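You operate a simulated robot arm through the tools that you are given. There is no shell and no other tool. Be economical: measure what you need, move in short steps, check, and stop when the job is done.

The job below is to be done with a simulated robot arm. You get a single attempt, and the scene is never put back.

TASK
Swap the can on the coaster for the orange mug of tank water.
Fine: about 150 ml; the can stands on the worktop; spill nothing. Set down upright: what you pick out, orange open can.

Only the result counts: the job must be done as asked and must still hold three seconds after the hand-in. Knocking over, shifting, dropping, spilling or breaking anything else fails it.

THE ROBOT
A 6-joint arm with a two-finger parallel gripper, fixed in place. Base frame: the origin is at the foot of the arm, x ahead of it, y to its left, z up; the work surface is at about z = 880. Lengths are in mm, angles in degrees, forces in N, time in s.
With the tool pointing down near the work surface it reaches from about 240 to 640 mm from the base axis. Its first joint turns from -66.0 to 66.0 degrees. Payload 2.7 kg.
The TCP is the grasp point between the finger pads, 23 mm short of the fingertips. In the tool frame z runs along the fingers and y along their closing line. The gripper opens to 94 mm. The fingers are 38 mm wide and 10 mm thick; the gripper's body (54 by 96 mm) begins 39 mm behind the TCP.
Orientation is that of the tool frame in the base frame, as a unit quaternion [x, y, z, w]. With the fingers straight down and closing along the base's y, the tool's x points along the base's -x, its y along +y and its z along -z.

THE INTERFACE
- The arm moves only by the tool move_arm. Its arguments are lists of equal length, an entry for each row: "dr": the turn, a rotation vector about the tool's x, y, z in degrees, a list of three; "linear": the shift along the tool's x, y, z in mm, a list of three; "gripper": the finger opening in mm, from 0 to 94. In form: {"dr": [[rx, ry, rz], ...], "linear": [[dx, dy, dz], ...], "gripper": [gripper, ...]}. A call has 1 to 12 rows; each row is the pose to reach, as a shift and turn from the pose commanded when the call began, along the tool's axes at that moment. A row lasts 0.2 s, in which the tool goes at most 50 mm and 8.6 degrees; a call with a longer step from one row to the next is refused whole, and so is a gripper value outside its range. Where a pose cannot be reached the arm comes as near as it can. A force on the tool above 50 N (or 10 N above the force at the start of the call, whichever is more), or a blocked arm, ends the call early, and 0.2 s more pass. The fingers move at their own pace (about 45 mm/s each) and stop on an object; they squeeze with about 27 N. The grip force told is the motor's: it shows also when the fingers shut on nothing. Time passes only in rows, and 0.2 s behind the last, so rows that repeat a pose let the fingers close. It gives the time, the measured TCP pose, the force on the tool (base axes), the opening and the grip force at its end, in the units of the frame above (readings bear some noise), with the torque about the TCP (base axes, N m) and any sound that the robot's microphone picked up.
- Cameras (640 x 400 px; columns grow to the right, rows downward): "scene" is fixed at [83.1, -462.8, 1385.4]; the picture's right is [0.62, -0.79, 0.00], its down [-0.50, -0.39, -0.77] and it looks along [0.60, 0.47, -0.64] (base axes); focal length 214 px, centre (320, 200). "wrist" rides on the gripper at [86, 16, -74] in the tool frame; the picture's right is [-0.18, 0.98, 0.00], its down [-0.58, -0.11, -0.81] and it looks along [-0.79, -0.15, 0.59] (tool axes); focal length 243 px, centre (320, 200). There is no depth. A picture from a camera that has moved, and an enlarged one, comes with that camera's place and axes in the base frame and with its lens. The place of the scene camera against the robot may be out by one fixed shift of up to 25 mm in any direction.
- camera(camera): a new picture of that camera. The clock stands still meanwhile.
- enlarge(camera, box): a new picture of the part [left, top, right, bottom] of that camera's present view, enlarged. The clock stands still meanwhile.
- close_job(): hands the job in; it is judged then, once.

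Go step by step. Nothing tells you positions but the pictures and the camera data: compare them with the known pose of the tool, close in by small moves and look again before you grip or let go. The budget is 120 turns and 84 pictures, counting those below and the enlarged ones. Unless the task says otherwise, let go and move clear before handing in, and close with one line.

The tools are called by a JSON object that holds its "method" and its "body". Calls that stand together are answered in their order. move_arm: Moves the arm, as the interface text tells. Its arguments: {"type":"object","properties":{"dr":{"type":"array","items":{"type":"array","items":{"type":"number"}}},"linear":{"type":"array","items":{"type":"array","items":{"type":"number"}}},"gripper":{"type":"array","items":{"type":"number"}}},"required":["dr","linear","gripper"]} The other tools are called the same way: camera (camera) takes a picture; enlarge (camera, box) takes an enlarged picture of a part of a camera's view; close_job () hands the job in.

At the start:

```text
time_s: 0.0
tool_pos: [282.3, -80.5, 1334.4]
ee_rot: [0.0, 1.0, 0.0, 0.0]
wrist_force: [0.4, 0.4, -0.2]
torque: [-0.02, -0.02, 0.02]
opening: 94.3
grasp_force: 0.0
```

scene: 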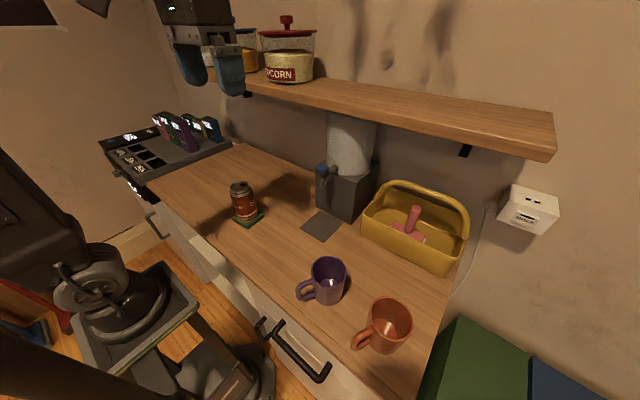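
wrist: 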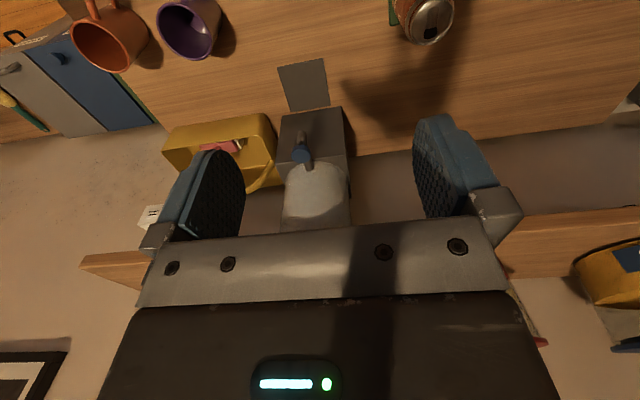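

I see a can on a green coaster, a purple and an orange mug, and a tank with a blue tap over a dark pad. I'll take closer looks before moving.

{"method": "enlarge", "body": {"camera": "scene", "box": [280, 100, 400, 250]}}

{"method": "enlarge", "body": {"camera": "scene", "box": [280, 240, 440, 370]}}

{"method": "enlarge", "body": {"camera": "scene", "box": [200, 160, 300, 240]}}

{"method": "enlarge", "body": {"camera": "wrist", "box": [40, 0, 480, 240]}}

```text
2.67 times, centred on (340, 175) of scene
camera zoom: at [83.1, -462.8, 1385.4], right [0.62, -0.79, 0.0], down [-0.5, -0.39, -0.77], along [0.6, 0.47, -0.64], focal length 572 px, centre (267, 267)
```

zoom: 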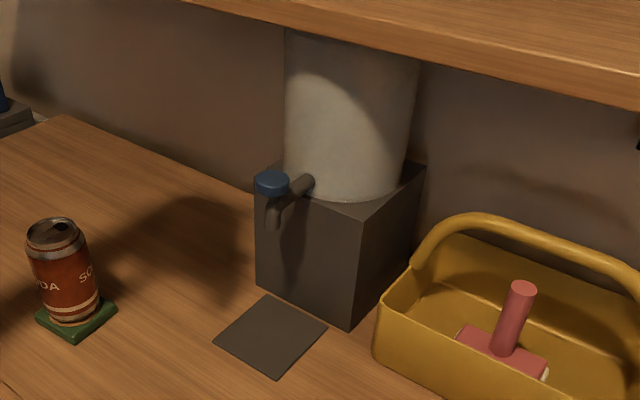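

```text
3.08 times, centred on (360, 305) of scene
camera zoom: at [83.1, -462.8, 1385.4], right [0.62, -0.79, 0.0], down [-0.5, -0.39, -0.77], along [0.6, 0.47, -0.64], focal length 660 px, centre (197, -123)
```

zoom: 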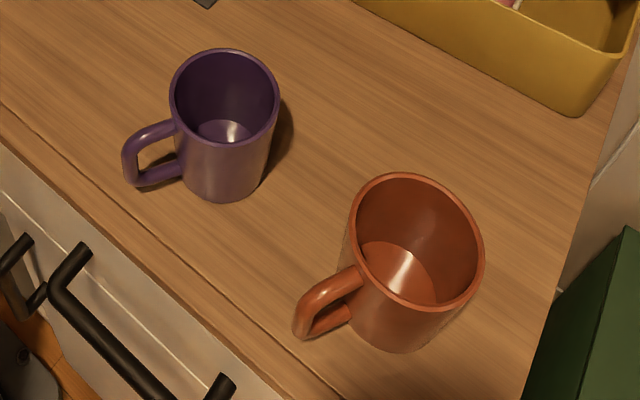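

```text
5.00 times, centred on (250, 200) of scene
camera zoom: at [83.1, -462.8, 1385.4], right [0.62, -0.79, 0.0], down [-0.5, -0.39, -0.77], along [0.6, 0.47, -0.64], focal length 1072 px, centre (670, 200)
```

zoom: 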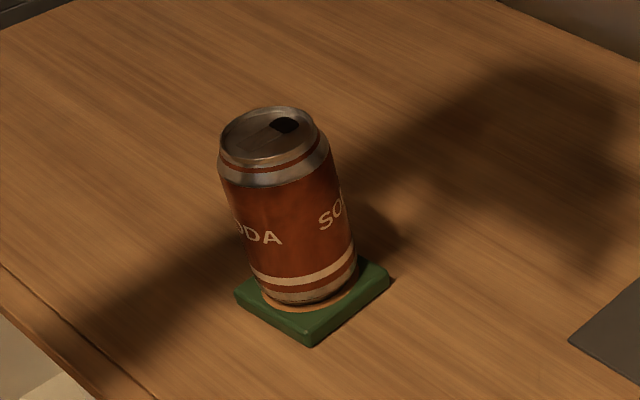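

```text
1.45 times, centred on (260, 120) of wrist
camera zoom: at [195.7, -64.6, 1407.9], right [0.18, 0.98, 0.0], down [0.58, -0.11, 0.81], along [0.79, -0.15, -0.59], focal length 353 px, centre (407, 316)
```

zoom: 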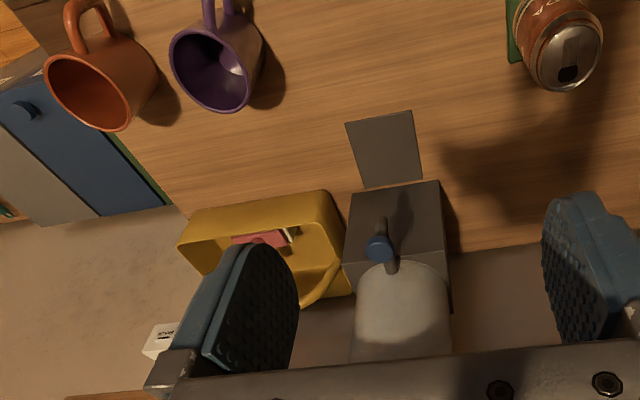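

The knob looks to be near (469,-148,1098), the pad beneath it, the can near (340,55), and the orange mug near (295,-435). I'll lower the wrist camera to see the tap closely.

{"method": "move_arm", "body": {"dr": [[0, 0, 0], [0, 0, 0], [0, 0, 0], [0, 0, 0]], "linear": [[0, -20, 34], [0, -40, 67], [0, -60, 100], [0, -80, 134]], "gripper": [94, 94, 94, 94]}}

{"method": "camera", "body": {"camera": "wrist"}}

{"method": "camera", "body": {"camera": "scene"}}

```text
time_s: 1.0
tool_pos: [282.8, -161.1, 1198.7]
ee_rot: [0.0, 1.0, 0.0, 0.0]
wrist_force: [-0.3, -0.3, 0.9]
torque: [-0.02, 0.01, -0.02]
opening: 93.8
grasp_force: 0.0
```

```text
77 pictures are left
camera wrist: at [195.9, -145.7, 1272.7], right [0.18, 0.98, 0.0], down [0.58, -0.11, 0.81], along [0.79, -0.15, -0.59], focal length 243 px, centre (320, 200)
```

wrist: 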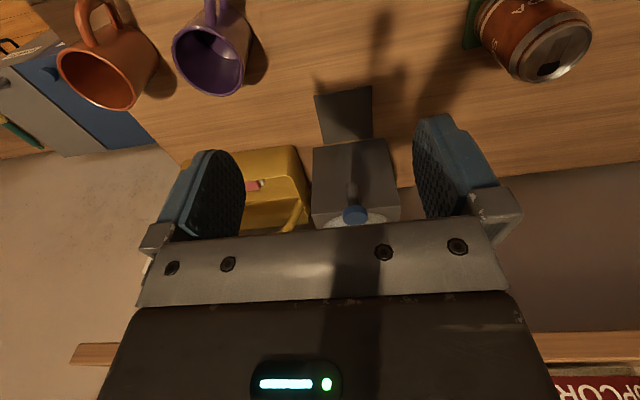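

```text
76 pictures are left
```

scene: 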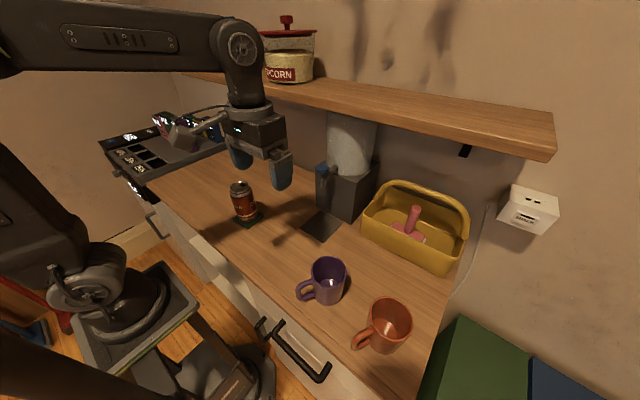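

The can is at about (345,63) with its top near z 1004, and the scene camera is off by about (12,30). I'll go above the can and check.

{"method": "move_arm", "body": {"dr": [[0, 0, 0], [0, 0, 0], [0, 0, 0], [0, 0, 0], [0, 0, 0], [0, 0, 0]], "linear": [[-10.4, 37.2, 20], [-20.9, 74.5, 40], [-31.3, 111.7, 60], [-41.8, 149, 80], [-52.2, 186.2, 100], [-62.7, 223.5, 120]], "gripper": [94, 94, 94, 94, 94, 94]}}

{"method": "camera", "body": {"camera": "wrist"}}

{"method": "camera", "body": {"camera": "scene"}}

```text
time_s: 2.4
tool_pos: [344.2, 62.6, 1080.8]
ee_rot: [0.001, 1.0, 0.0, 0.0]
wrist_force: [-0.1, 0.2, -0.1]
torque: [-0.04, 0.0, 0.0]
opening: 93.9
grasp_force: 0.1
```

```text
75 pictures are left
camera wrist: at [258.1, 79.1, 1154.5], right [0.19, 0.98, 0.0], down [0.58, -0.11, 0.81], along [0.79, -0.15, -0.59], focal length 243 px, centre (320, 200)
```

wrist: 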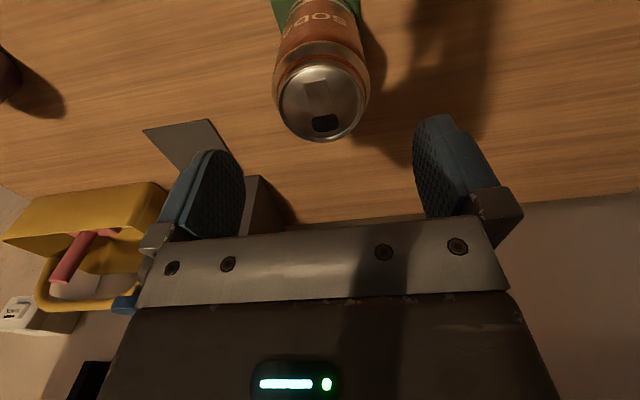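

```text
74 pictures are left
```

scene: 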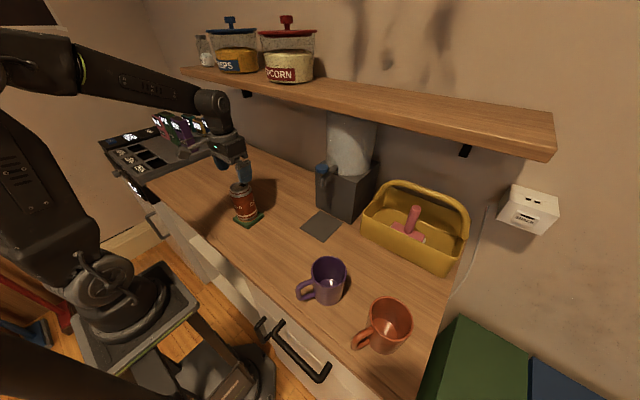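

The can is centred under the gripper in y (about 63), with x about 347. I'll descend and grip the upper part of the can.

{"method": "move_arm", "body": {"dr": [[0, 0, 0], [0, 0, 0], [0, 0, 0], [0, 0, 0], [0, 0, 0]], "linear": [[-1, 0, 25], [-2, 0, 50], [-3, 0, 70], [-3, 0, 85], [-3, 0, 98]], "gripper": [94, 94, 94, 94, 94]}}

{"method": "camera", "body": {"camera": "wrist"}}

{"method": "enlarge", "body": {"camera": "scene", "box": [190, 130, 310, 240]}}

```text
time_s: 3.6
tool_pos: [346.3, 63.0, 982.0]
ee_rot: [0.0, 1.0, 0.0, 0.0]
wrist_force: [1.0, -0.7, -0.5]
torque: [0.02, 0.03, 0.0]
opening: 94.1
grasp_force: 0.1
```

```text
73 pictures are left
camera wrist: at [260.0, 79.2, 1056.8], right [0.18, 0.98, 0.0], down [0.58, -0.11, 0.81], along [0.79, -0.15, -0.59], focal length 243 px, centre (320, 200)
```

wrist: 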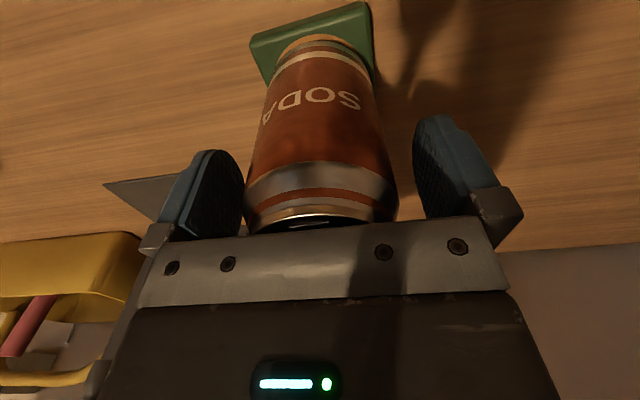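

```text
3.64 times, centred on (250, 185) of scene
camera zoom: at [83.1, -462.8, 1385.4], right [0.62, -0.79, 0.0], down [-0.5, -0.39, -0.77], along [0.6, 0.47, -0.64], focal length 780 px, centre (574, 254)
```

zoom: 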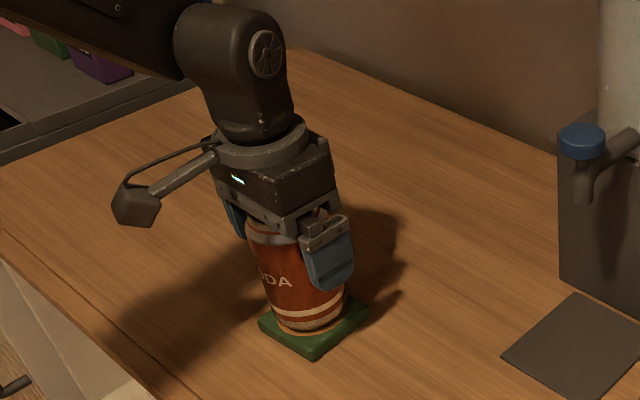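

The can is between the fingers, about 2 mm to the right of centre. I'll shift slightly and close.

{"method": "move_arm", "body": {"dr": [[0, 0, 0], [0, 0, 0], [0, 0, 0], [0, 0, 0], [0, 0, 0], [0, 0, 0]], "linear": [[0, -2, 3], [0, -2, 3], [0, -2, 3], [0, -2, 3], [0, -2, 3], [0, -2, 3]], "gripper": [94, 80, 72, 64, 60, 60]}}

{"method": "camera", "body": {"camera": "wrist"}}

```text
time_s: 5.0
tool_pos: [346.5, 62.2, 978.7]
ee_rot: [0.0, 1.0, 0.0, -0.001]
wrist_force: [0.4, -0.5, -0.5]
torque: [0.01, -0.02, -0.03]
opening: 64.2
grasp_force: 26.8
```

```text
71 pictures are left
camera wrist: at [260.5, 77.1, 1053.6], right [0.18, 0.98, 0.0], down [0.58, -0.11, 0.81], along [0.79, -0.15, -0.59], focal length 243 px, centre (320, 200)
```

wrist: 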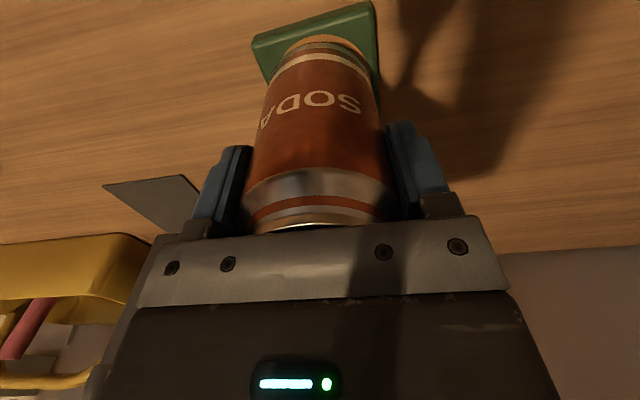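

The can is gripped (64 mm, 27 N). I'll lift it slowly.

{"method": "move_arm", "body": {"dr": [[0, 0, 0], [0, 0, 0], [0, 0, 0], [0, 0, 0], [0, 0, 0]], "linear": [[0, 0, -5], [0, 0, -15], [0, 0, -30], [0, 0, -45], [0, 0, -60]], "gripper": [60, 60, 60, 60, 60]}}

{"method": "camera", "body": {"camera": "scene"}}

{"method": "camera", "body": {"camera": "wrist"}}

```text
time_s: 6.2
tool_pos: [346.3, 62.1, 1039.1]
ee_rot: [0.0, 1.0, 0.0, 0.0]
wrist_force: [-0.9, 0.6, -0.1]
torque: [-0.02, -0.02, -0.01]
opening: 64.3
grasp_force: 26.9
```

```text
70 pictures are left
```

scene: 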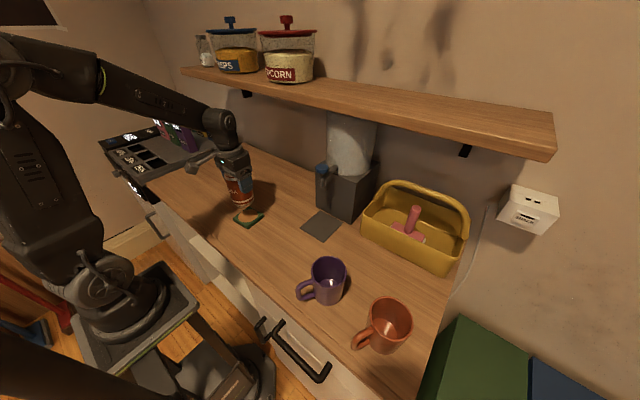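

```text
69 pictures are left
camera wrist: at [260.4, 77.3, 1113.2], right [0.18, 0.98, 0.0], down [0.58, -0.11, 0.81], along [0.79, -0.15, -0.59], focal length 243 px, centre (320, 200)
```

wrist: 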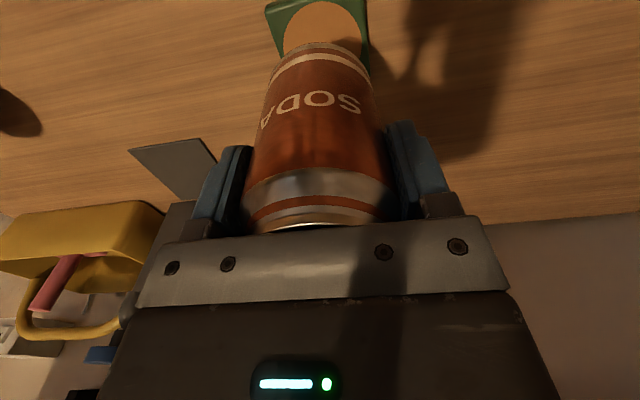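

The can is held and the coaster stayed put. I'll carry the can left to about (370,185), still lifted.

{"method": "move_arm", "body": {"dr": [[0, 0, 0], [0, 0, 0], [0, 0, 0], [0, 0, 0], [0, 0, 0], [0, 0, 0], [0, 0, 0], [0, 0, 0]], "linear": [[-4, 20, 0], [-8, 42, 0], [-13, 66, 0], [-18, 90, 0], [-22, 110, 0], [-24, 123, 0], [-24, 123, 20], [-24, 123, 40]], "gripper": [60, 60, 60, 60, 60, 60, 60, 60]}}

{"method": "enlarge", "body": {"camera": "scene", "box": [150, 110, 290, 240]}}

{"method": "camera", "body": {"camera": "wrist"}}

```text
time_s: 8.0
tool_pos: [372.0, 183.1, 998.5]
ee_rot: [0.0, 1.0, 0.0, 0.001]
wrist_force: [0.1, -0.3, -0.1]
torque: [0.0, 0.01, 0.02]
opening: 64.5
grasp_force: 27.1
```

```text
3.08 times, centred on (220, 175) of scene
camera zoom: at [83.1, -462.8, 1385.4], right [0.62, -0.79, 0.0], down [-0.5, -0.39, -0.77], along [0.6, 0.47, -0.64], focal length 660 px, centre (628, 277)
```

zoom: 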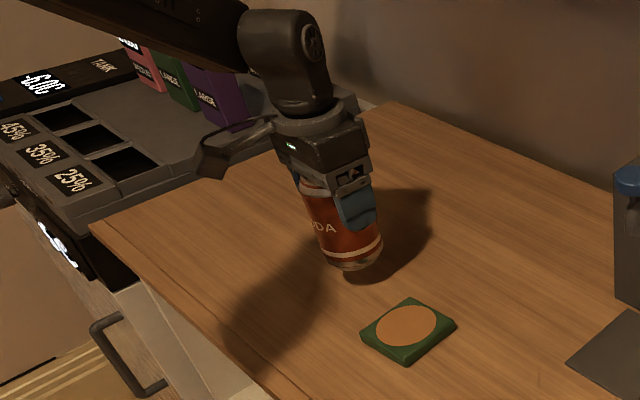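

```text
67 pictures are left
camera wrist: at [286.1, 199.9, 1072.9], right [0.18, 0.98, 0.0], down [0.58, -0.11, 0.81], along [0.79, -0.15, -0.59], focal length 243 px, centre (320, 200)
```

wrist: 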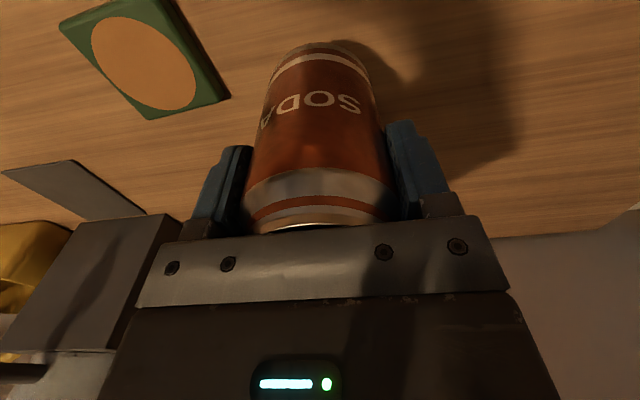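

The can hangs over free worktop. A control panel labelled "TANK" is at the left; I'll look at it after setting the can down. Lowering now in small steps.

{"method": "move_arm", "body": {"dr": [[0, 0, 0], [0, 0, 0], [0, 0, 0], [0, 0, 0]], "linear": [[0, 0, 10], [0, 0, 18], [0, 0, 22], [0, 0, 24]], "gripper": [60, 60, 60, 60]}}

{"method": "enlarge", "body": {"camera": "scene", "box": [200, 170, 260, 220]}}

{"method": "enlarge", "body": {"camera": "scene", "box": [95, 110, 225, 200]}}

```text
time_s: 9.0
tool_pos: [370.7, 184.0, 974.7]
ee_rot: [0.001, 1.0, 0.0, 0.0]
wrist_force: [-0.3, -0.3, 0.2]
torque: [0.0, 0.01, -0.01]
opening: 64.5
grasp_force: 26.5
```

```text
8.00 times, centred on (230, 195) of scene
camera zoom: at [83.1, -462.8, 1385.4], right [0.62, -0.79, 0.0], down [-0.5, -0.39, -0.77], along [0.6, 0.47, -0.64], focal length 1716 px, centre (1040, 240)
```

zoom: 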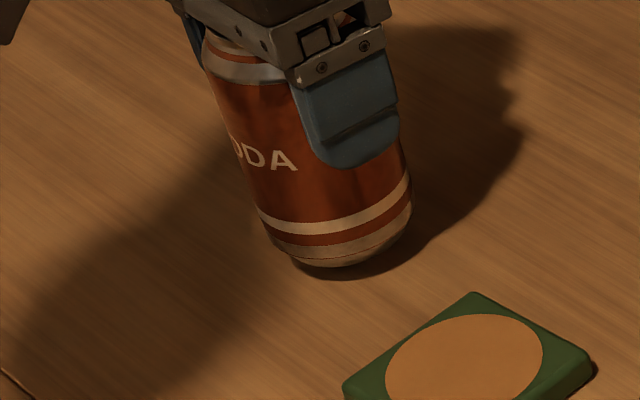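

```text
4.44 times, centred on (160, 155) of scene
camera zoom: at [83.1, -462.8, 1385.4], right [0.62, -0.79, 0.0], down [-0.5, -0.39, -0.77], along [0.6, 0.47, -0.64], focal length 953 px, centre (1031, 400)
```

zoom: 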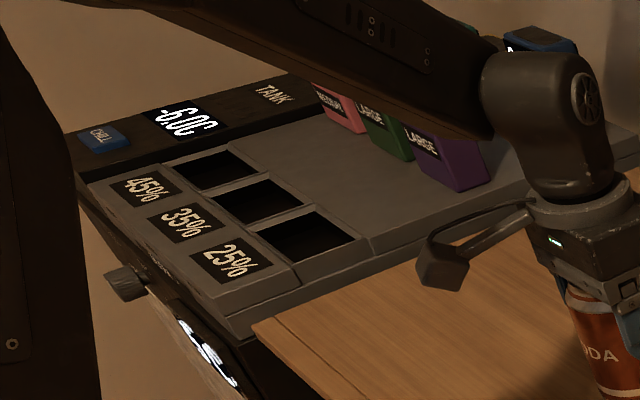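

The can is a few mm above the worktop. I'll lower it until contact shows.

{"method": "move_arm", "body": {"dr": [[0, 0, 0], [0, 0, 0], [0, 0, 0]], "linear": [[0, 0, 2], [0, 0, 3], [0, 0, 4]], "gripper": [60, 60, 60]}}

{"method": "enlarge", "body": {"camera": "scene", "box": [200, 170, 260, 220]}}

```text
time_s: 9.8
tool_pos: [372.5, 183.0, 971.7]
ee_rot: [0.0, 1.0, 0.0, 0.0]
wrist_force: [0.0, 0.6, -0.3]
torque: [0.03, 0.03, -0.04]
opening: 64.4
grasp_force: 26.8
```

```text
8.00 times, centred on (230, 195) of scene
camera zoom: at [83.1, -462.8, 1385.4], right [0.62, -0.79, 0.0], down [-0.5, -0.39, -0.77], along [0.6, 0.47, -0.64], focal length 1716 px, centre (1040, 240)
```

zoom: 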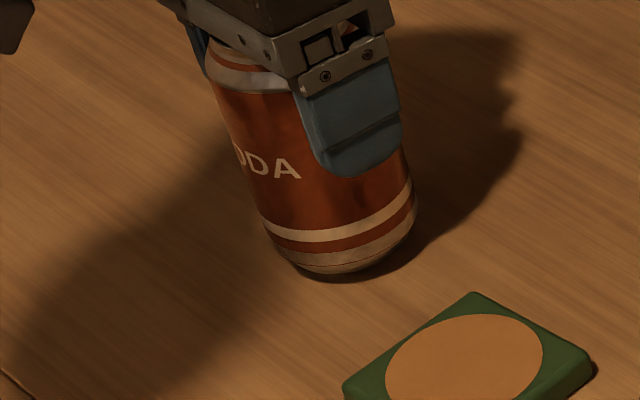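

{"method": "move_arm", "body": {"dr": [[0, 0, 0], [0, 0, 0], [0, 0, 0]], "linear": [[0, 0, 1], [0, 0, 2], [0, 0, 3]], "gripper": [60, 60, 60]}}

```text
time_s: 10.6
tool_pos: [371.5, 183.7, 966.7]
ee_rot: [0.0, 1.0, 0.0, 0.0]
wrist_force: [1.0, -0.2, -0.8]
torque: [-0.02, 0.01, 0.03]
opening: 64.3
grasp_force: 27.4
```

No contact force is showing yet, so I'll continue in 2 mm steps.

{"method": "move_arm", "body": {"dr": [[0, 0, 0], [0, 0, 0]], "linear": [[0, 0, 1], [0, 0, 2]], "gripper": [60, 60]}}

{"method": "enlarge", "body": {"camera": "scene", "box": [200, 170, 260, 220]}}

```text
time_s: 11.2
tool_pos: [371.7, 182.6, 966.7]
ee_rot: [0.0, 1.0, 0.0, 0.0]
wrist_force: [-0.3, 0.1, -1.1]
torque: [0.01, -0.02, 0.03]
opening: 64.4
grasp_force: 26.8
```

```text
8.00 times, centred on (230, 195) of scene
camera zoom: at [83.1, -462.8, 1385.4], right [0.62, -0.79, 0.0], down [-0.5, -0.39, -0.77], along [0.6, 0.47, -0.64], focal length 1716 px, centre (1040, 240)
```

zoom: 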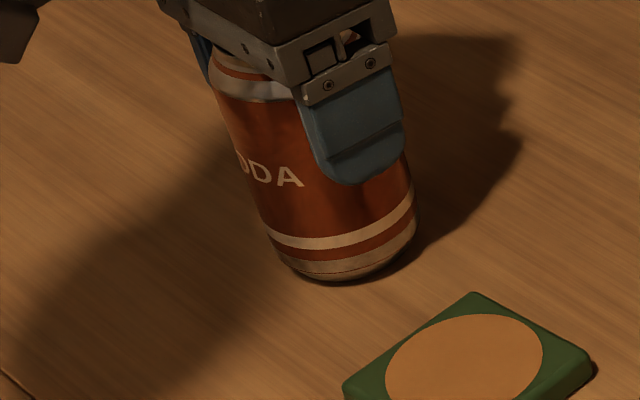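

{"method": "move_arm", "body": {"dr": [[0, 0, 0], [0, 0, 0]], "linear": [[0, 0, 1], [0, 0, 2]], "gripper": [60, 60]}}

{"method": "enlarge", "body": {"camera": "scene", "box": [200, 170, 260, 220]}}

```text
time_s: 11.8
tool_pos: [371.1, 182.8, 964.5]
ee_rot: [0.001, 1.0, 0.0, 0.001]
wrist_force: [0.0, 0.2, -0.6]
torque: [0.02, -0.01, 0.0]
opening: 64.3
grasp_force: 26.7
```

```text
8.00 times, centred on (230, 195) of scene
camera zoom: at [83.1, -462.8, 1385.4], right [0.62, -0.79, 0.0], down [-0.5, -0.39, -0.77], along [0.6, 0.47, -0.64], focal length 1716 px, centre (1040, 240)
```

zoom: 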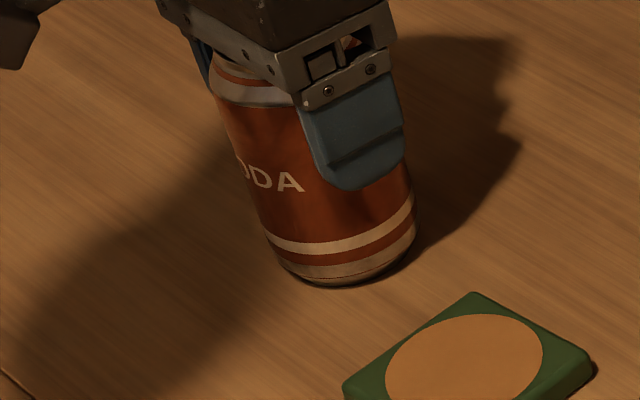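

{"method": "move_arm", "body": {"dr": [[0, 0, 0], [0, 0, 0]], "linear": [[0, 0, 1], [0, 0, 2]], "gripper": [60, 60]}}

{"method": "enlarge", "body": {"camera": "scene", "box": [200, 170, 260, 220]}}

```text
time_s: 12.4
tool_pos: [372.0, 184.7, 962.1]
ee_rot: [0.0, 1.0, 0.001, 0.0]
wrist_force: [-3.1, -2.6, 14.4]
torque: [-0.29, 0.24, -0.02]
opening: 64.1
grasp_force: 26.9
```

```text
8.00 times, centred on (230, 195) of scene
camera zoom: at [82.9, -462.9, 1385.4], right [0.62, -0.79, 0.0], down [-0.5, -0.39, -0.77], along [0.6, 0.47, -0.64], focal length 1716 px, centre (1040, 240)
```

zoom: 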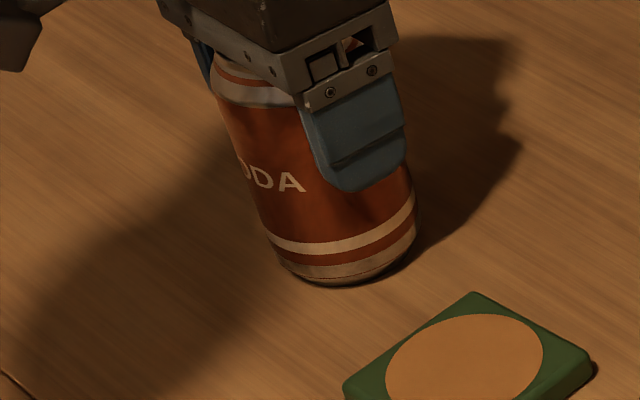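

Contact with the worktop shows at 14 N. I'll relieve 1 mm, open the gripper, and rise.

{"method": "move_arm", "body": {"dr": [[0, 0, 0], [0, 0, 0], [0, 0, 0], [0, 0, 0], [0, 0, 0], [0, 0, 0], [0, 0, 0], [0, 0, 0], [0, 0, 0], [0, 0, 0]], "linear": [[0, 0, -1], [0, 0, -1], [0, 0, -1], [0, 0, -1], [0, 0, -10], [0, 0, -30], [0, 0, -60], [0, 0, -100], [0, 0, -145], [0, 0, -190]], "gripper": [64, 76, 88, 94, 94, 94, 94, 94, 94, 94]}}

{"method": "camera", "body": {"camera": "scene"}}

{"method": "camera", "body": {"camera": "wrist"}}

```text
time_s: 14.6
tool_pos: [369.7, 182.7, 1153.2]
ee_rot: [0.0, 1.0, 0.0, 0.0]
wrist_force: [0.0, -0.1, -0.3]
torque: [0.0, -0.02, 0.0]
opening: 93.8
grasp_force: 0.1
```

```text
60 pictures are left
```

scene: 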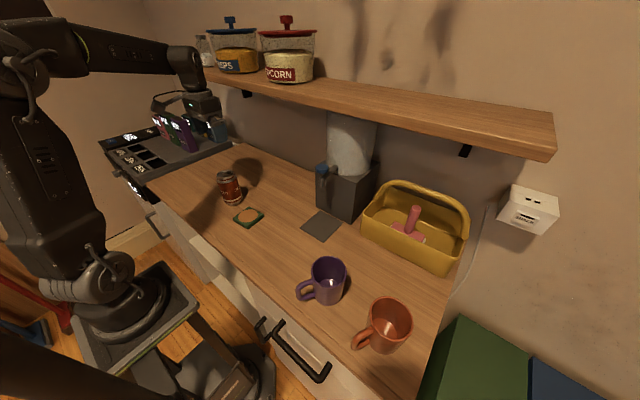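

```text
59 pictures are left
camera wrist: at [283.7, 199.0, 1227.4], right [0.18, 0.98, 0.0], down [0.58, -0.11, 0.81], along [0.79, -0.15, -0.59], focal length 243 px, centre (320, 200)
```

wrist: 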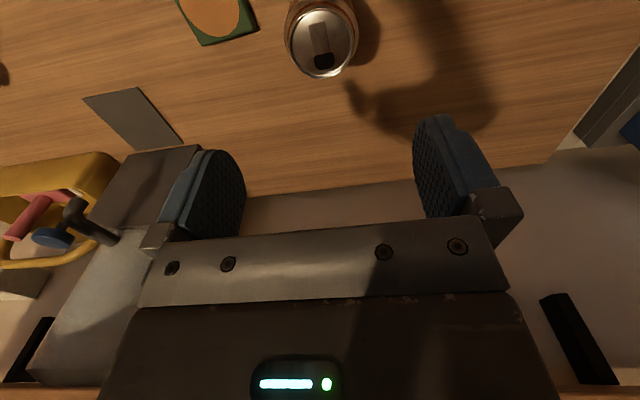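

The can stands upright on the worktop. Before the mug, I'll check the control panel and the white wall box for anything relevant to the tank.

{"method": "enlarge", "body": {"camera": "scene", "box": [90, 100, 240, 200]}}

{"method": "enlarge", "body": {"camera": "scene", "box": [490, 175, 570, 240]}}

{"method": "enlarge", "body": {"camera": "scene", "box": [300, 150, 350, 190]}}

```text
4.00 times, centred on (165, 150) of scene
camera zoom: at [83.1, -462.8, 1385.4], right [0.62, -0.79, 0.0], down [-0.5, -0.39, -0.77], along [0.6, 0.47, -0.64], focal length 858 px, centre (940, 400)
```

zoom: 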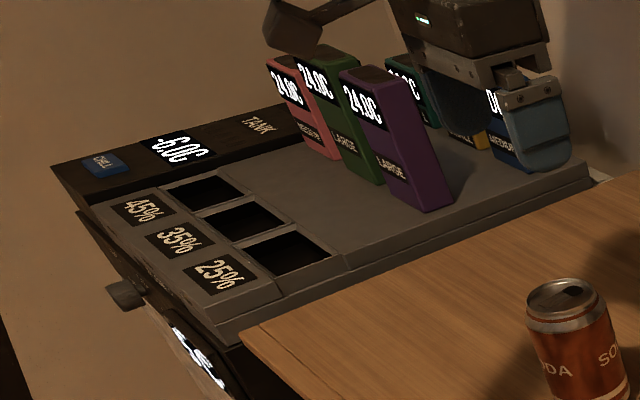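

```text
6.15 times, centred on (530, 208) of scene
camera zoom: at [83.1, -462.8, 1385.4], right [0.62, -0.79, 0.0], down [-0.5, -0.39, -0.77], along [0.6, 0.47, -0.64], focal length 1320 px, centre (-972, 154)
```

zoom: 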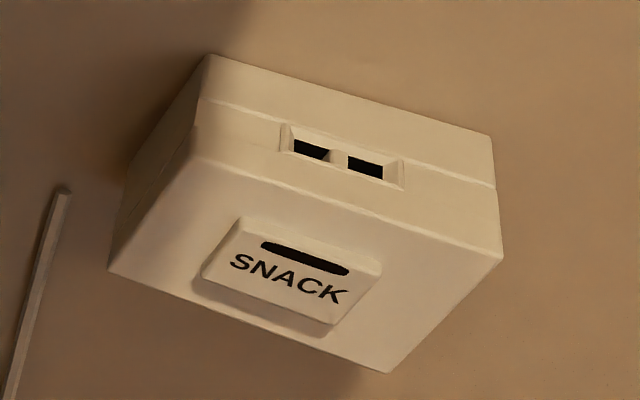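

```text
10.00 times, centred on (325, 170) of scene
camera zoom: at [83.1, -462.8, 1385.4], right [0.62, -0.79, 0.0], down [-0.5, -0.39, -0.77], along [0.6, 0.47, -0.64], focal length 2145 px, centre (270, 500)
```

zoom: 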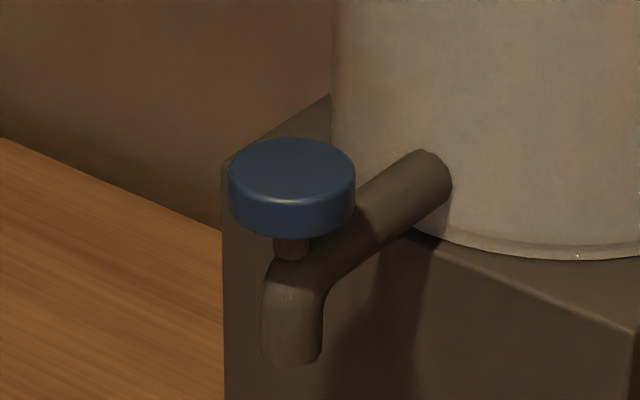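

The panel is an unrelated chill bench and the wall box only reads SNACK. The tap knob is a disc on a stem above the spout and looks like a press-type. I'll swing over to look into the orange mug, yawing the tool along with the arm.

{"method": "move_arm", "body": {"dr": [[0, 0, 4.6], [0, 0, 9.2], [0, 0, 13.9], [0, 0, 18.5], [0, 0, 23.2], [0, 0, 27.8], [0, 0, 32.4], [0, 0, 37.1], [0, 0, 41.7], [0, 0, 46.3], [0, 0, 51], [0, 0, 55.6]], "linear": [[8, -48.9, 0], [16, -97.8, 0], [24, -146.7, 0], [32, -195.6, 0], [40, -244.5, 0], [48, -293.4, 0], [56, -342.3, 0], [64, -391.2, 0], [72, -440.1, 0], [80, -489, 0], [88, -537.9, 0], [96, -586.8, 0]], "gripper": [94, 94, 94, 94, 94, 94, 94, 94, 94, 94, 94, 94]}}

{"method": "camera", "body": {"camera": "wrist"}}

```text
time_s: 17.2
tool_pos: [277.2, -401.3, 1150.2]
ee_rot: [0.466, 0.885, 0.001, 0.0]
wrist_force: [0.0, -0.5, 0.3]
torque: [-0.01, -0.04, 0.02]
opening: 93.5
grasp_force: 0.0
```

```text
55 pictures are left
camera wrist: at [241.3, -321.5, 1225.2], right [0.92, 0.4, 0.0], down [0.24, -0.54, 0.81], along [0.32, -0.74, -0.59], focal length 243 px, centre (320, 200)
```

wrist: 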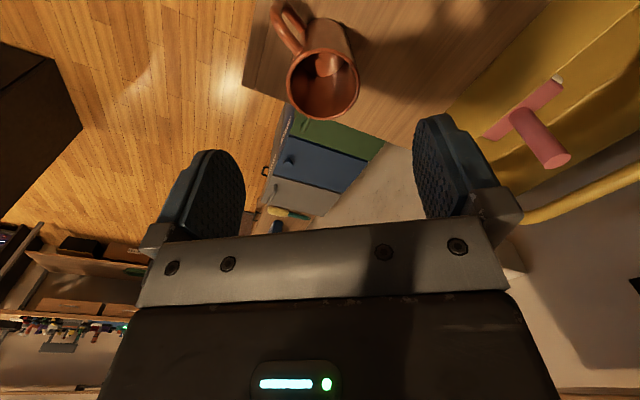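

{"method": "enlarge", "body": {"camera": "wrist", "box": [240, 0, 400, 130]}}

{"method": "enlarge", "body": {"camera": "scene", "box": [330, 270, 430, 370]}}

```text
3.08 times, centred on (320, 65) of wrist
camera zoom: at [241.3, -321.5, 1225.2], right [0.92, 0.4, 0.0], down [0.24, -0.54, 0.81], along [0.32, -0.74, -0.59], focal length 746 px, centre (320, 615)
```

zoom: 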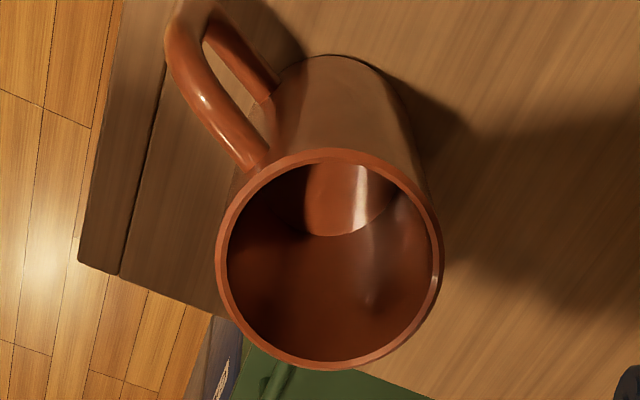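

```text
4.00 times, centred on (380, 320) of scene
camera zoom: at [83.1, -462.8, 1385.4], right [0.62, -0.79, 0.0], down [-0.5, -0.39, -0.77], along [0.6, 0.47, -0.64], focal length 858 px, centre (80, -280)
```

zoom: 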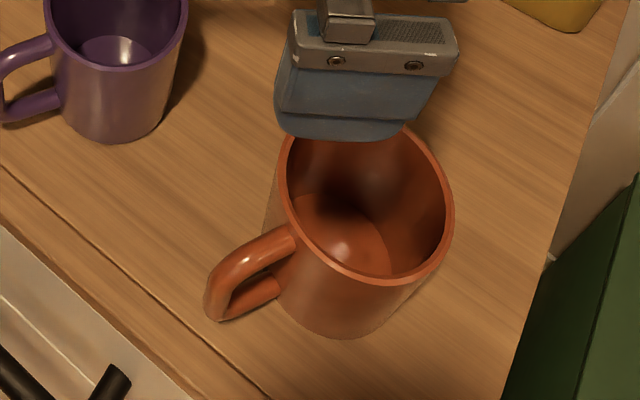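

The orange mug is empty, rim about 78 mm across at (296,-445), z≈975, handle pointing back-left. I'll grip it near the rim with the tool tilted 35° outward so the gripper later clears the tap. First I go to a pre-grasp pose above it.

{"method": "move_arm", "body": {"dr": [[-0.46, -6.99, -1.47], [-0.93, -13.98, -2.94], [-1.39, -20.97, -4.42], [-1.86, -27.96, -5.89], [-2.32, -34.95, -7.36], [-2.32, -34.95, -7.36]], "linear": [[-8.2, -1.5, 14], [-16.3, -3, 32], [-24.5, -4.6, 52], [-32.6, -6.2, 76], [-40.8, -7.7, 97], [-40.8, -7.7, 97]], "gripper": [94, 94, 94, 94, 94, 94]}}

{"method": "camera", "body": {"camera": "wrist"}}

{"method": "enlarge", "body": {"camera": "scene", "box": [320, 220, 440, 370]}}

```text
time_s: 18.6
tool_pos: [292.4, -439.8, 1053.3]
ee_rot: [0.388, 0.871, -0.122, 0.275]
wrist_force: [0.5, 1.0, 0.4]
torque: [0.04, -0.01, -0.01]
opening: 94.0
grasp_force: 0.0
```

```text
52 pictures are left
camera wrist: at [228.6, -344.4, 1064.3], right [0.83, 0.55, 0.11], down [-0.07, -0.08, 0.99], along [0.55, -0.83, -0.03], focal length 243 px, centre (320, 200)
```

wrist: 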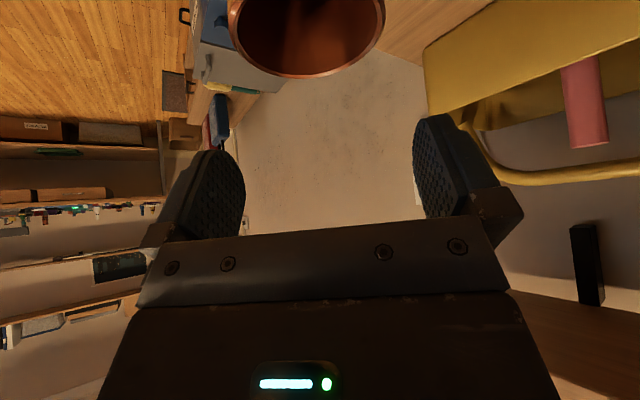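

```text
2.67 times, centred on (380, 295) of scene
camera zoom: at [83.1, -462.8, 1385.4], right [0.62, -0.79, 0.0], down [-0.5, -0.39, -0.77], along [0.6, 0.47, -0.64], focal length 572 px, centre (160, -53)
```

zoom: 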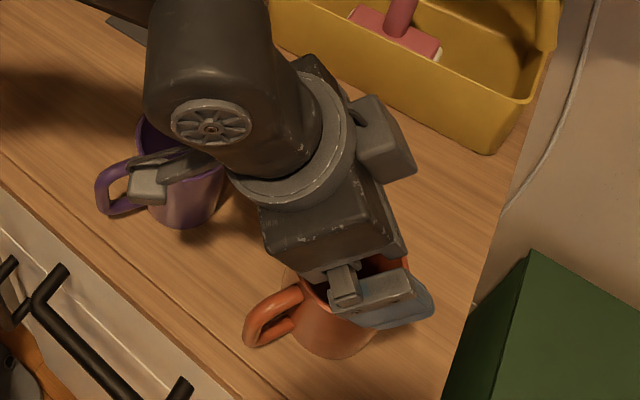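

The alignment looks good to about 2 mm. I'll descend vertically to just above the rim and look again.

{"method": "move_arm", "body": {"dr": [[0, 0, 0], [0, 0, 0], [0, 0, 0]], "linear": [[10, -0.5, 16.5], [20, -1, 33], [29.9, -1.5, 46.2]], "gripper": [94, 94, 94]}}

{"method": "camera", "body": {"camera": "wrist"}}

{"method": "enlarge", "body": {"camera": "scene", "box": [320, 220, 440, 370]}}

```text
time_s: 19.4
tool_pos: [293.5, -442.3, 999.8]
ee_rot: [0.388, 0.871, -0.122, 0.275]
wrist_force: [-0.7, 0.1, 1.0]
torque: [0.0, 0.01, -0.05]
opening: 93.9
grasp_force: 0.0
```

```text
50 pictures are left
camera wrist: at [229.3, -347.6, 1009.9], right [0.83, 0.55, 0.11], down [-0.07, -0.08, 0.99], along [0.55, -0.83, -0.03], focal length 243 px, centre (320, 200)
```

wrist: 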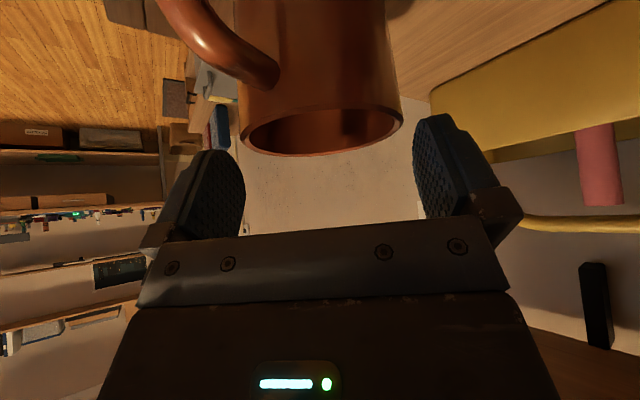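

```text
2.67 times, centred on (380, 295) of scene
camera zoom: at [83.1, -462.8, 1385.4], right [0.62, -0.79, 0.0], down [-0.5, -0.39, -0.77], along [0.6, 0.47, -0.64], focal length 572 px, centre (160, -53)
```

zoom: 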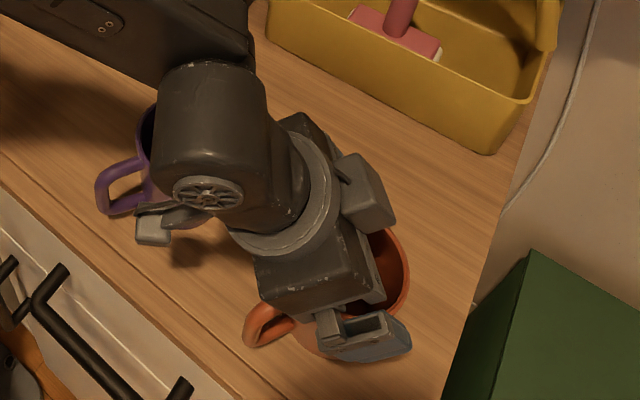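

The rim sits between the fingers and the handle is clear. I'll descend the rest with a tiny lateral correction, not closing yet.

{"method": "move_arm", "body": {"dr": [[0, 0, 0], [0, 0, 0], [0, 0, 0], [0, 0, 0]], "linear": [[5.7, 1.5, 8.2], [11.5, 1.5, 16.4], [17.2, 1.5, 24.6], [23, 1.5, 32.8]], "gripper": [94, 94, 94, 94]}}

{"method": "camera", "body": {"camera": "wrist"}}

{"method": "enlarge", "body": {"camera": "scene", "box": [320, 220, 440, 370]}}

```text
time_s: 20.4
tool_pos: [293.8, -440.7, 958.8]
ee_rot: [0.388, 0.871, -0.122, 0.275]
wrist_force: [0.0, 0.2, 0.2]
torque: [-0.03, -0.01, -0.01]
opening: 94.3
grasp_force: 0.0
```

```text
48 pictures are left
camera wrist: at [230.1, -346.8, 969.7], right [0.83, 0.55, 0.11], down [-0.07, -0.08, 0.99], along [0.55, -0.83, -0.03], focal length 243 px, centre (320, 200)
```

wrist: 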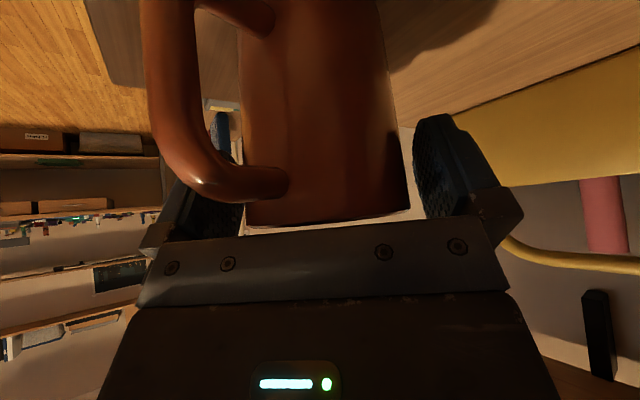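

```text
2.67 times, centred on (380, 295) of scene
camera zoom: at [83.1, -462.8, 1385.4], right [0.62, -0.79, 0.0], down [-0.5, -0.39, -0.77], along [0.6, 0.47, -0.64], focal length 572 px, centre (160, -53)
```

zoom: 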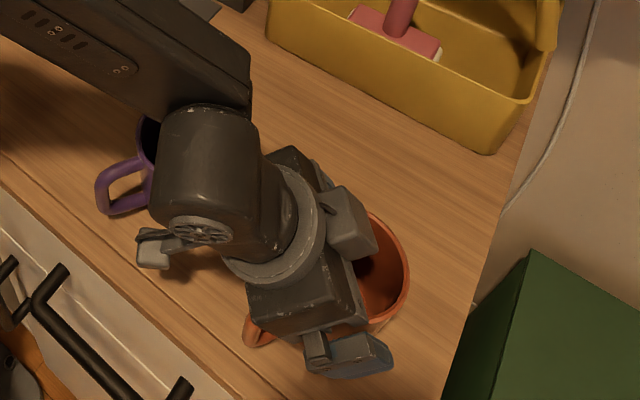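

Both fingers straddle the mug freely with no contact force. Closing now.

{"method": "move_arm", "body": {"dr": [[0, 0, 0], [0, 0, 0], [0, 0, 0], [0, 0, 0], [0, 0, 0]], "linear": [[0, 0, 0], [0, 0, 0], [0, 0, 0], [0, 0, 0], [0, 0, 0]], "gripper": [86, 80, 74, 72, 72]}}

{"method": "camera", "body": {"camera": "wrist"}}

```text
time_s: 21.6
tool_pos: [294.3, -441.7, 959.6]
ee_rot: [0.388, 0.871, -0.123, 0.275]
wrist_force: [0.6, 1.1, 0.0]
torque: [0.06, -0.06, 0.02]
opening: 74.2
grasp_force: 26.5
```

```text
46 pictures are left
camera wrist: at [230.2, -346.8, 970.0], right [0.83, 0.55, 0.11], down [-0.07, -0.08, 0.99], along [0.55, -0.83, -0.03], focal length 243 px, centre (320, 200)
```

wrist: 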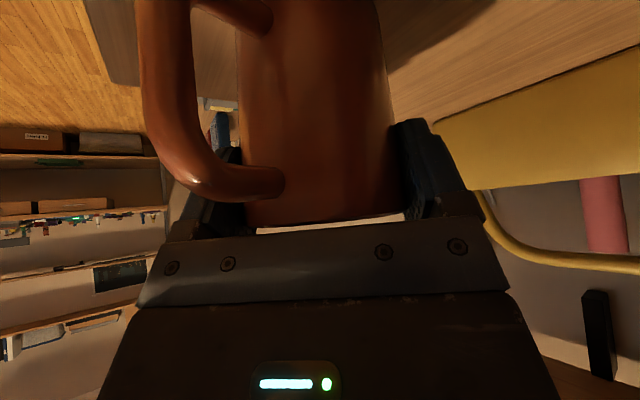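

The mug is gripped at 74 mm. I'll lift it gently by 60 mm.

{"method": "move_arm", "body": {"dr": [[0, 0, 0], [0, 0, 0], [0, 0, 0], [0, 0, 0], [0, 0, 0], [0, 0, 0]], "linear": [[-2.3, 0, -3.3], [-5.7, 0, -8.2], [-11.5, 0, -16.4], [-20.1, 0, -28.7], [-28.7, 0, -41], [-34.4, 0, -49.1]], "gripper": [70, 70, 70, 70, 70, 70]}}

{"method": "camera", "body": {"camera": "wrist"}}

{"method": "camera", "body": {"camera": "scene"}}

```text
time_s: 23.0
tool_pos: [294.9, -441.9, 1021.4]
ee_rot: [0.388, 0.871, -0.122, 0.274]
wrist_force: [0.6, 0.5, -3.0]
torque: [-0.01, 0.01, -0.02]
opening: 73.9
grasp_force: 27.2
```

```text
45 pictures are left
camera wrist: at [231.2, -347.7, 1031.4], right [0.83, 0.55, 0.11], down [-0.07, -0.08, 0.99], along [0.55, -0.83, -0.03], focal length 243 px, centre (320, 200)
```

wrist: 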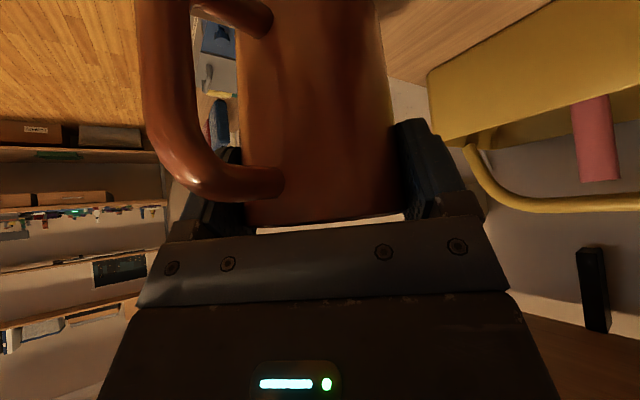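

```text
44 pictures are left
```

scene: 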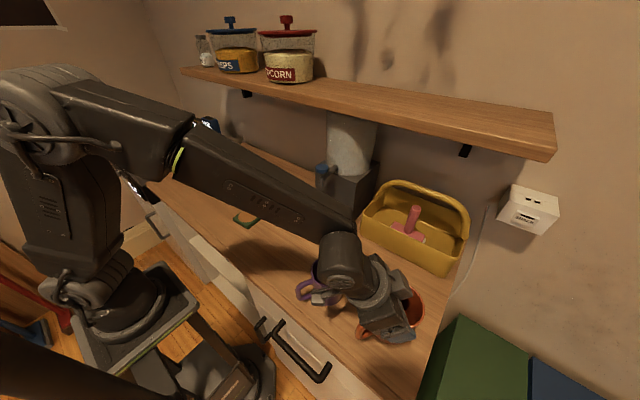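

The mug hangs level and weighs about 3 N. I'll raise it clear of the purple mug and swing it to a spot in front of the tap, yawing 36°.

{"method": "move_arm", "body": {"dr": [[0, 0, 0], [0, 0, 0], [-2.58, 0, -3.69], [-5.16, 0, -7.38], [-7.74, 0, -11.06], [-10.33, 0, -14.75], [-12.9, 0, -18.44], [-15.49, 0, -22.13], [-18.07, 0, -25.8], [-20.65, 0, -29.5]], "linear": [[-19.2, 0, -27.4], [-38.5, 0, -54.9], [-17.9, 31.5, -69.3], [2.7, 63, -83.8], [23.3, 94.5, -98.2], [43.9, 126, -112.7], [64.5, 157.6, -127.1], [85.1, 189.1, -141.5], [105.7, 220.6, -156], [126.3, 252.1, -170.4]], "gripper": [70, 70, 70, 70, 70, 70, 70, 70, 70, 70]}}

{"method": "camera", "body": {"camera": "scene"}}

{"method": "camera", "body": {"camera": "wrist"}}

```text
time_s: 25.2
tool_pos: [346.7, -122.8, 1087.2]
ee_rot: [0.099, 0.949, -0.031, 0.299]
wrist_force: [-0.5, 0.1, -3.7]
torque: [0.02, 0.05, 0.0]
opening: 73.6
grasp_force: 27.1
```

```text
43 pictures are left
```

scene: 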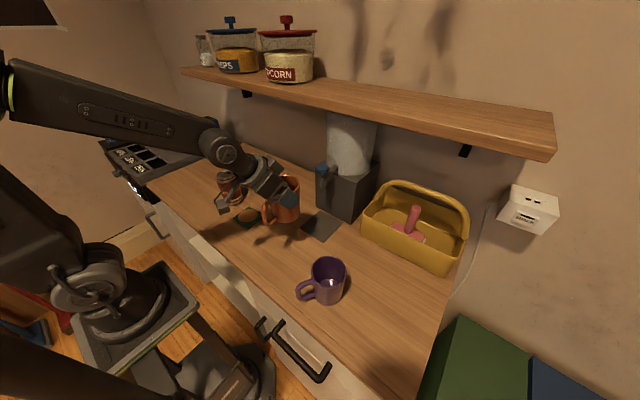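

```text
42 pictures are left
camera wrist: at [238.6, -84.6, 1098.3], right [0.35, 0.93, 0.11], down [-0.01, -0.11, 0.99], along [0.94, -0.35, -0.03], focal length 243 px, centre (320, 200)
```

wrist: 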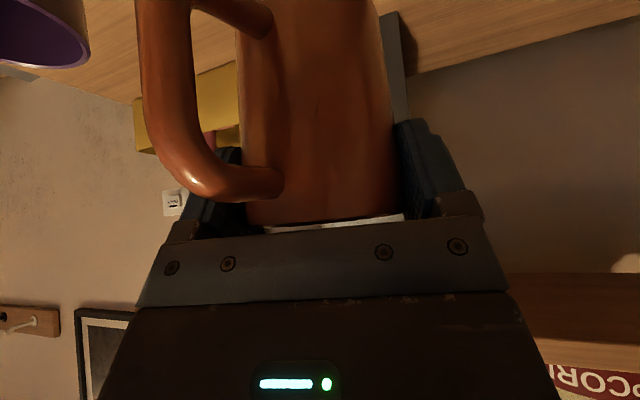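

{"method": "enlarge", "body": {"camera": "scene", "box": [190, 120, 350, 240]}}

```text
3.33 times, centred on (270, 180) of scene
camera zoom: at [83.1, -462.8, 1385.4], right [0.62, -0.79, 0.0], down [-0.5, -0.39, -0.77], along [0.6, 0.47, -0.64], focal length 715 px, centre (487, 267)
```

zoom: 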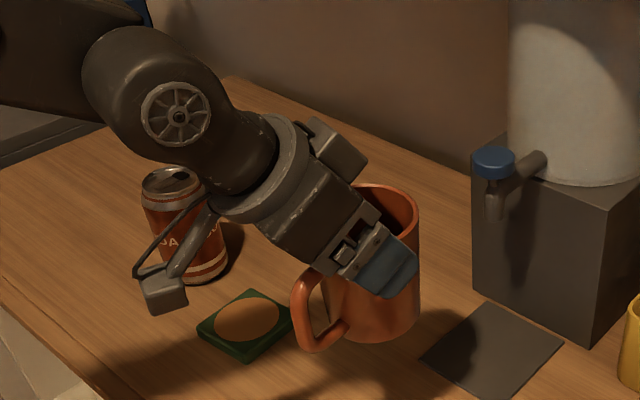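

The gripper's upper housing will clear the spout if the mug centre sits about 18 mm in front of it. I'll descend to 15 mm above placing height and advance partway.

{"method": "move_arm", "body": {"dr": [[0, 0, 0], [0, 0, 0], [0, 0, 0], [0, 0, 0], [0, 0, 0], [0, 0, 0]], "linear": [[16.1, 0, 23], [32.3, 0, 46.1], [48.5, 0, 69.1], [64.6, 0, 92.2], [40, 0, 109.4], [15.5, 0, 126.6]], "gripper": [70, 70, 70, 70, 70, 70]}}

{"method": "enlarge", "body": {"camera": "scene", "box": [230, 130, 390, 250]}}

```text
time_s: 26.6
tool_pos: [405.8, -132.8, 975.6]
ee_rot: [0.1, 0.949, -0.032, 0.299]
wrist_force: [0.0, 0.1, -2.1]
torque: [-0.02, 0.02, 0.02]
opening: 74.0
grasp_force: 27.0
```

```text
3.33 times, centred on (310, 190) of scene
camera zoom: at [83.1, -462.8, 1385.4], right [0.62, -0.79, 0.0], down [-0.5, -0.39, -0.77], along [0.6, 0.47, -0.64], focal length 715 px, centre (353, 233)
```

zoom: 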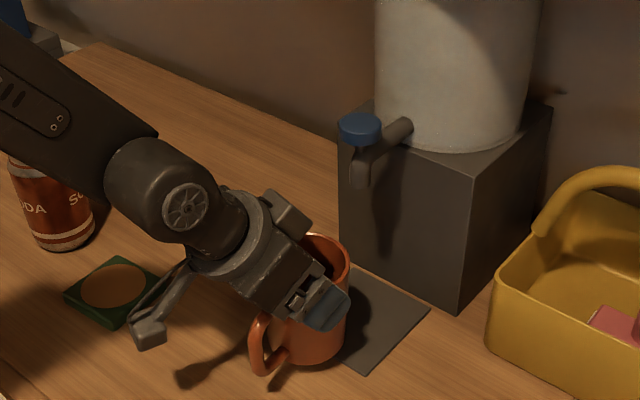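

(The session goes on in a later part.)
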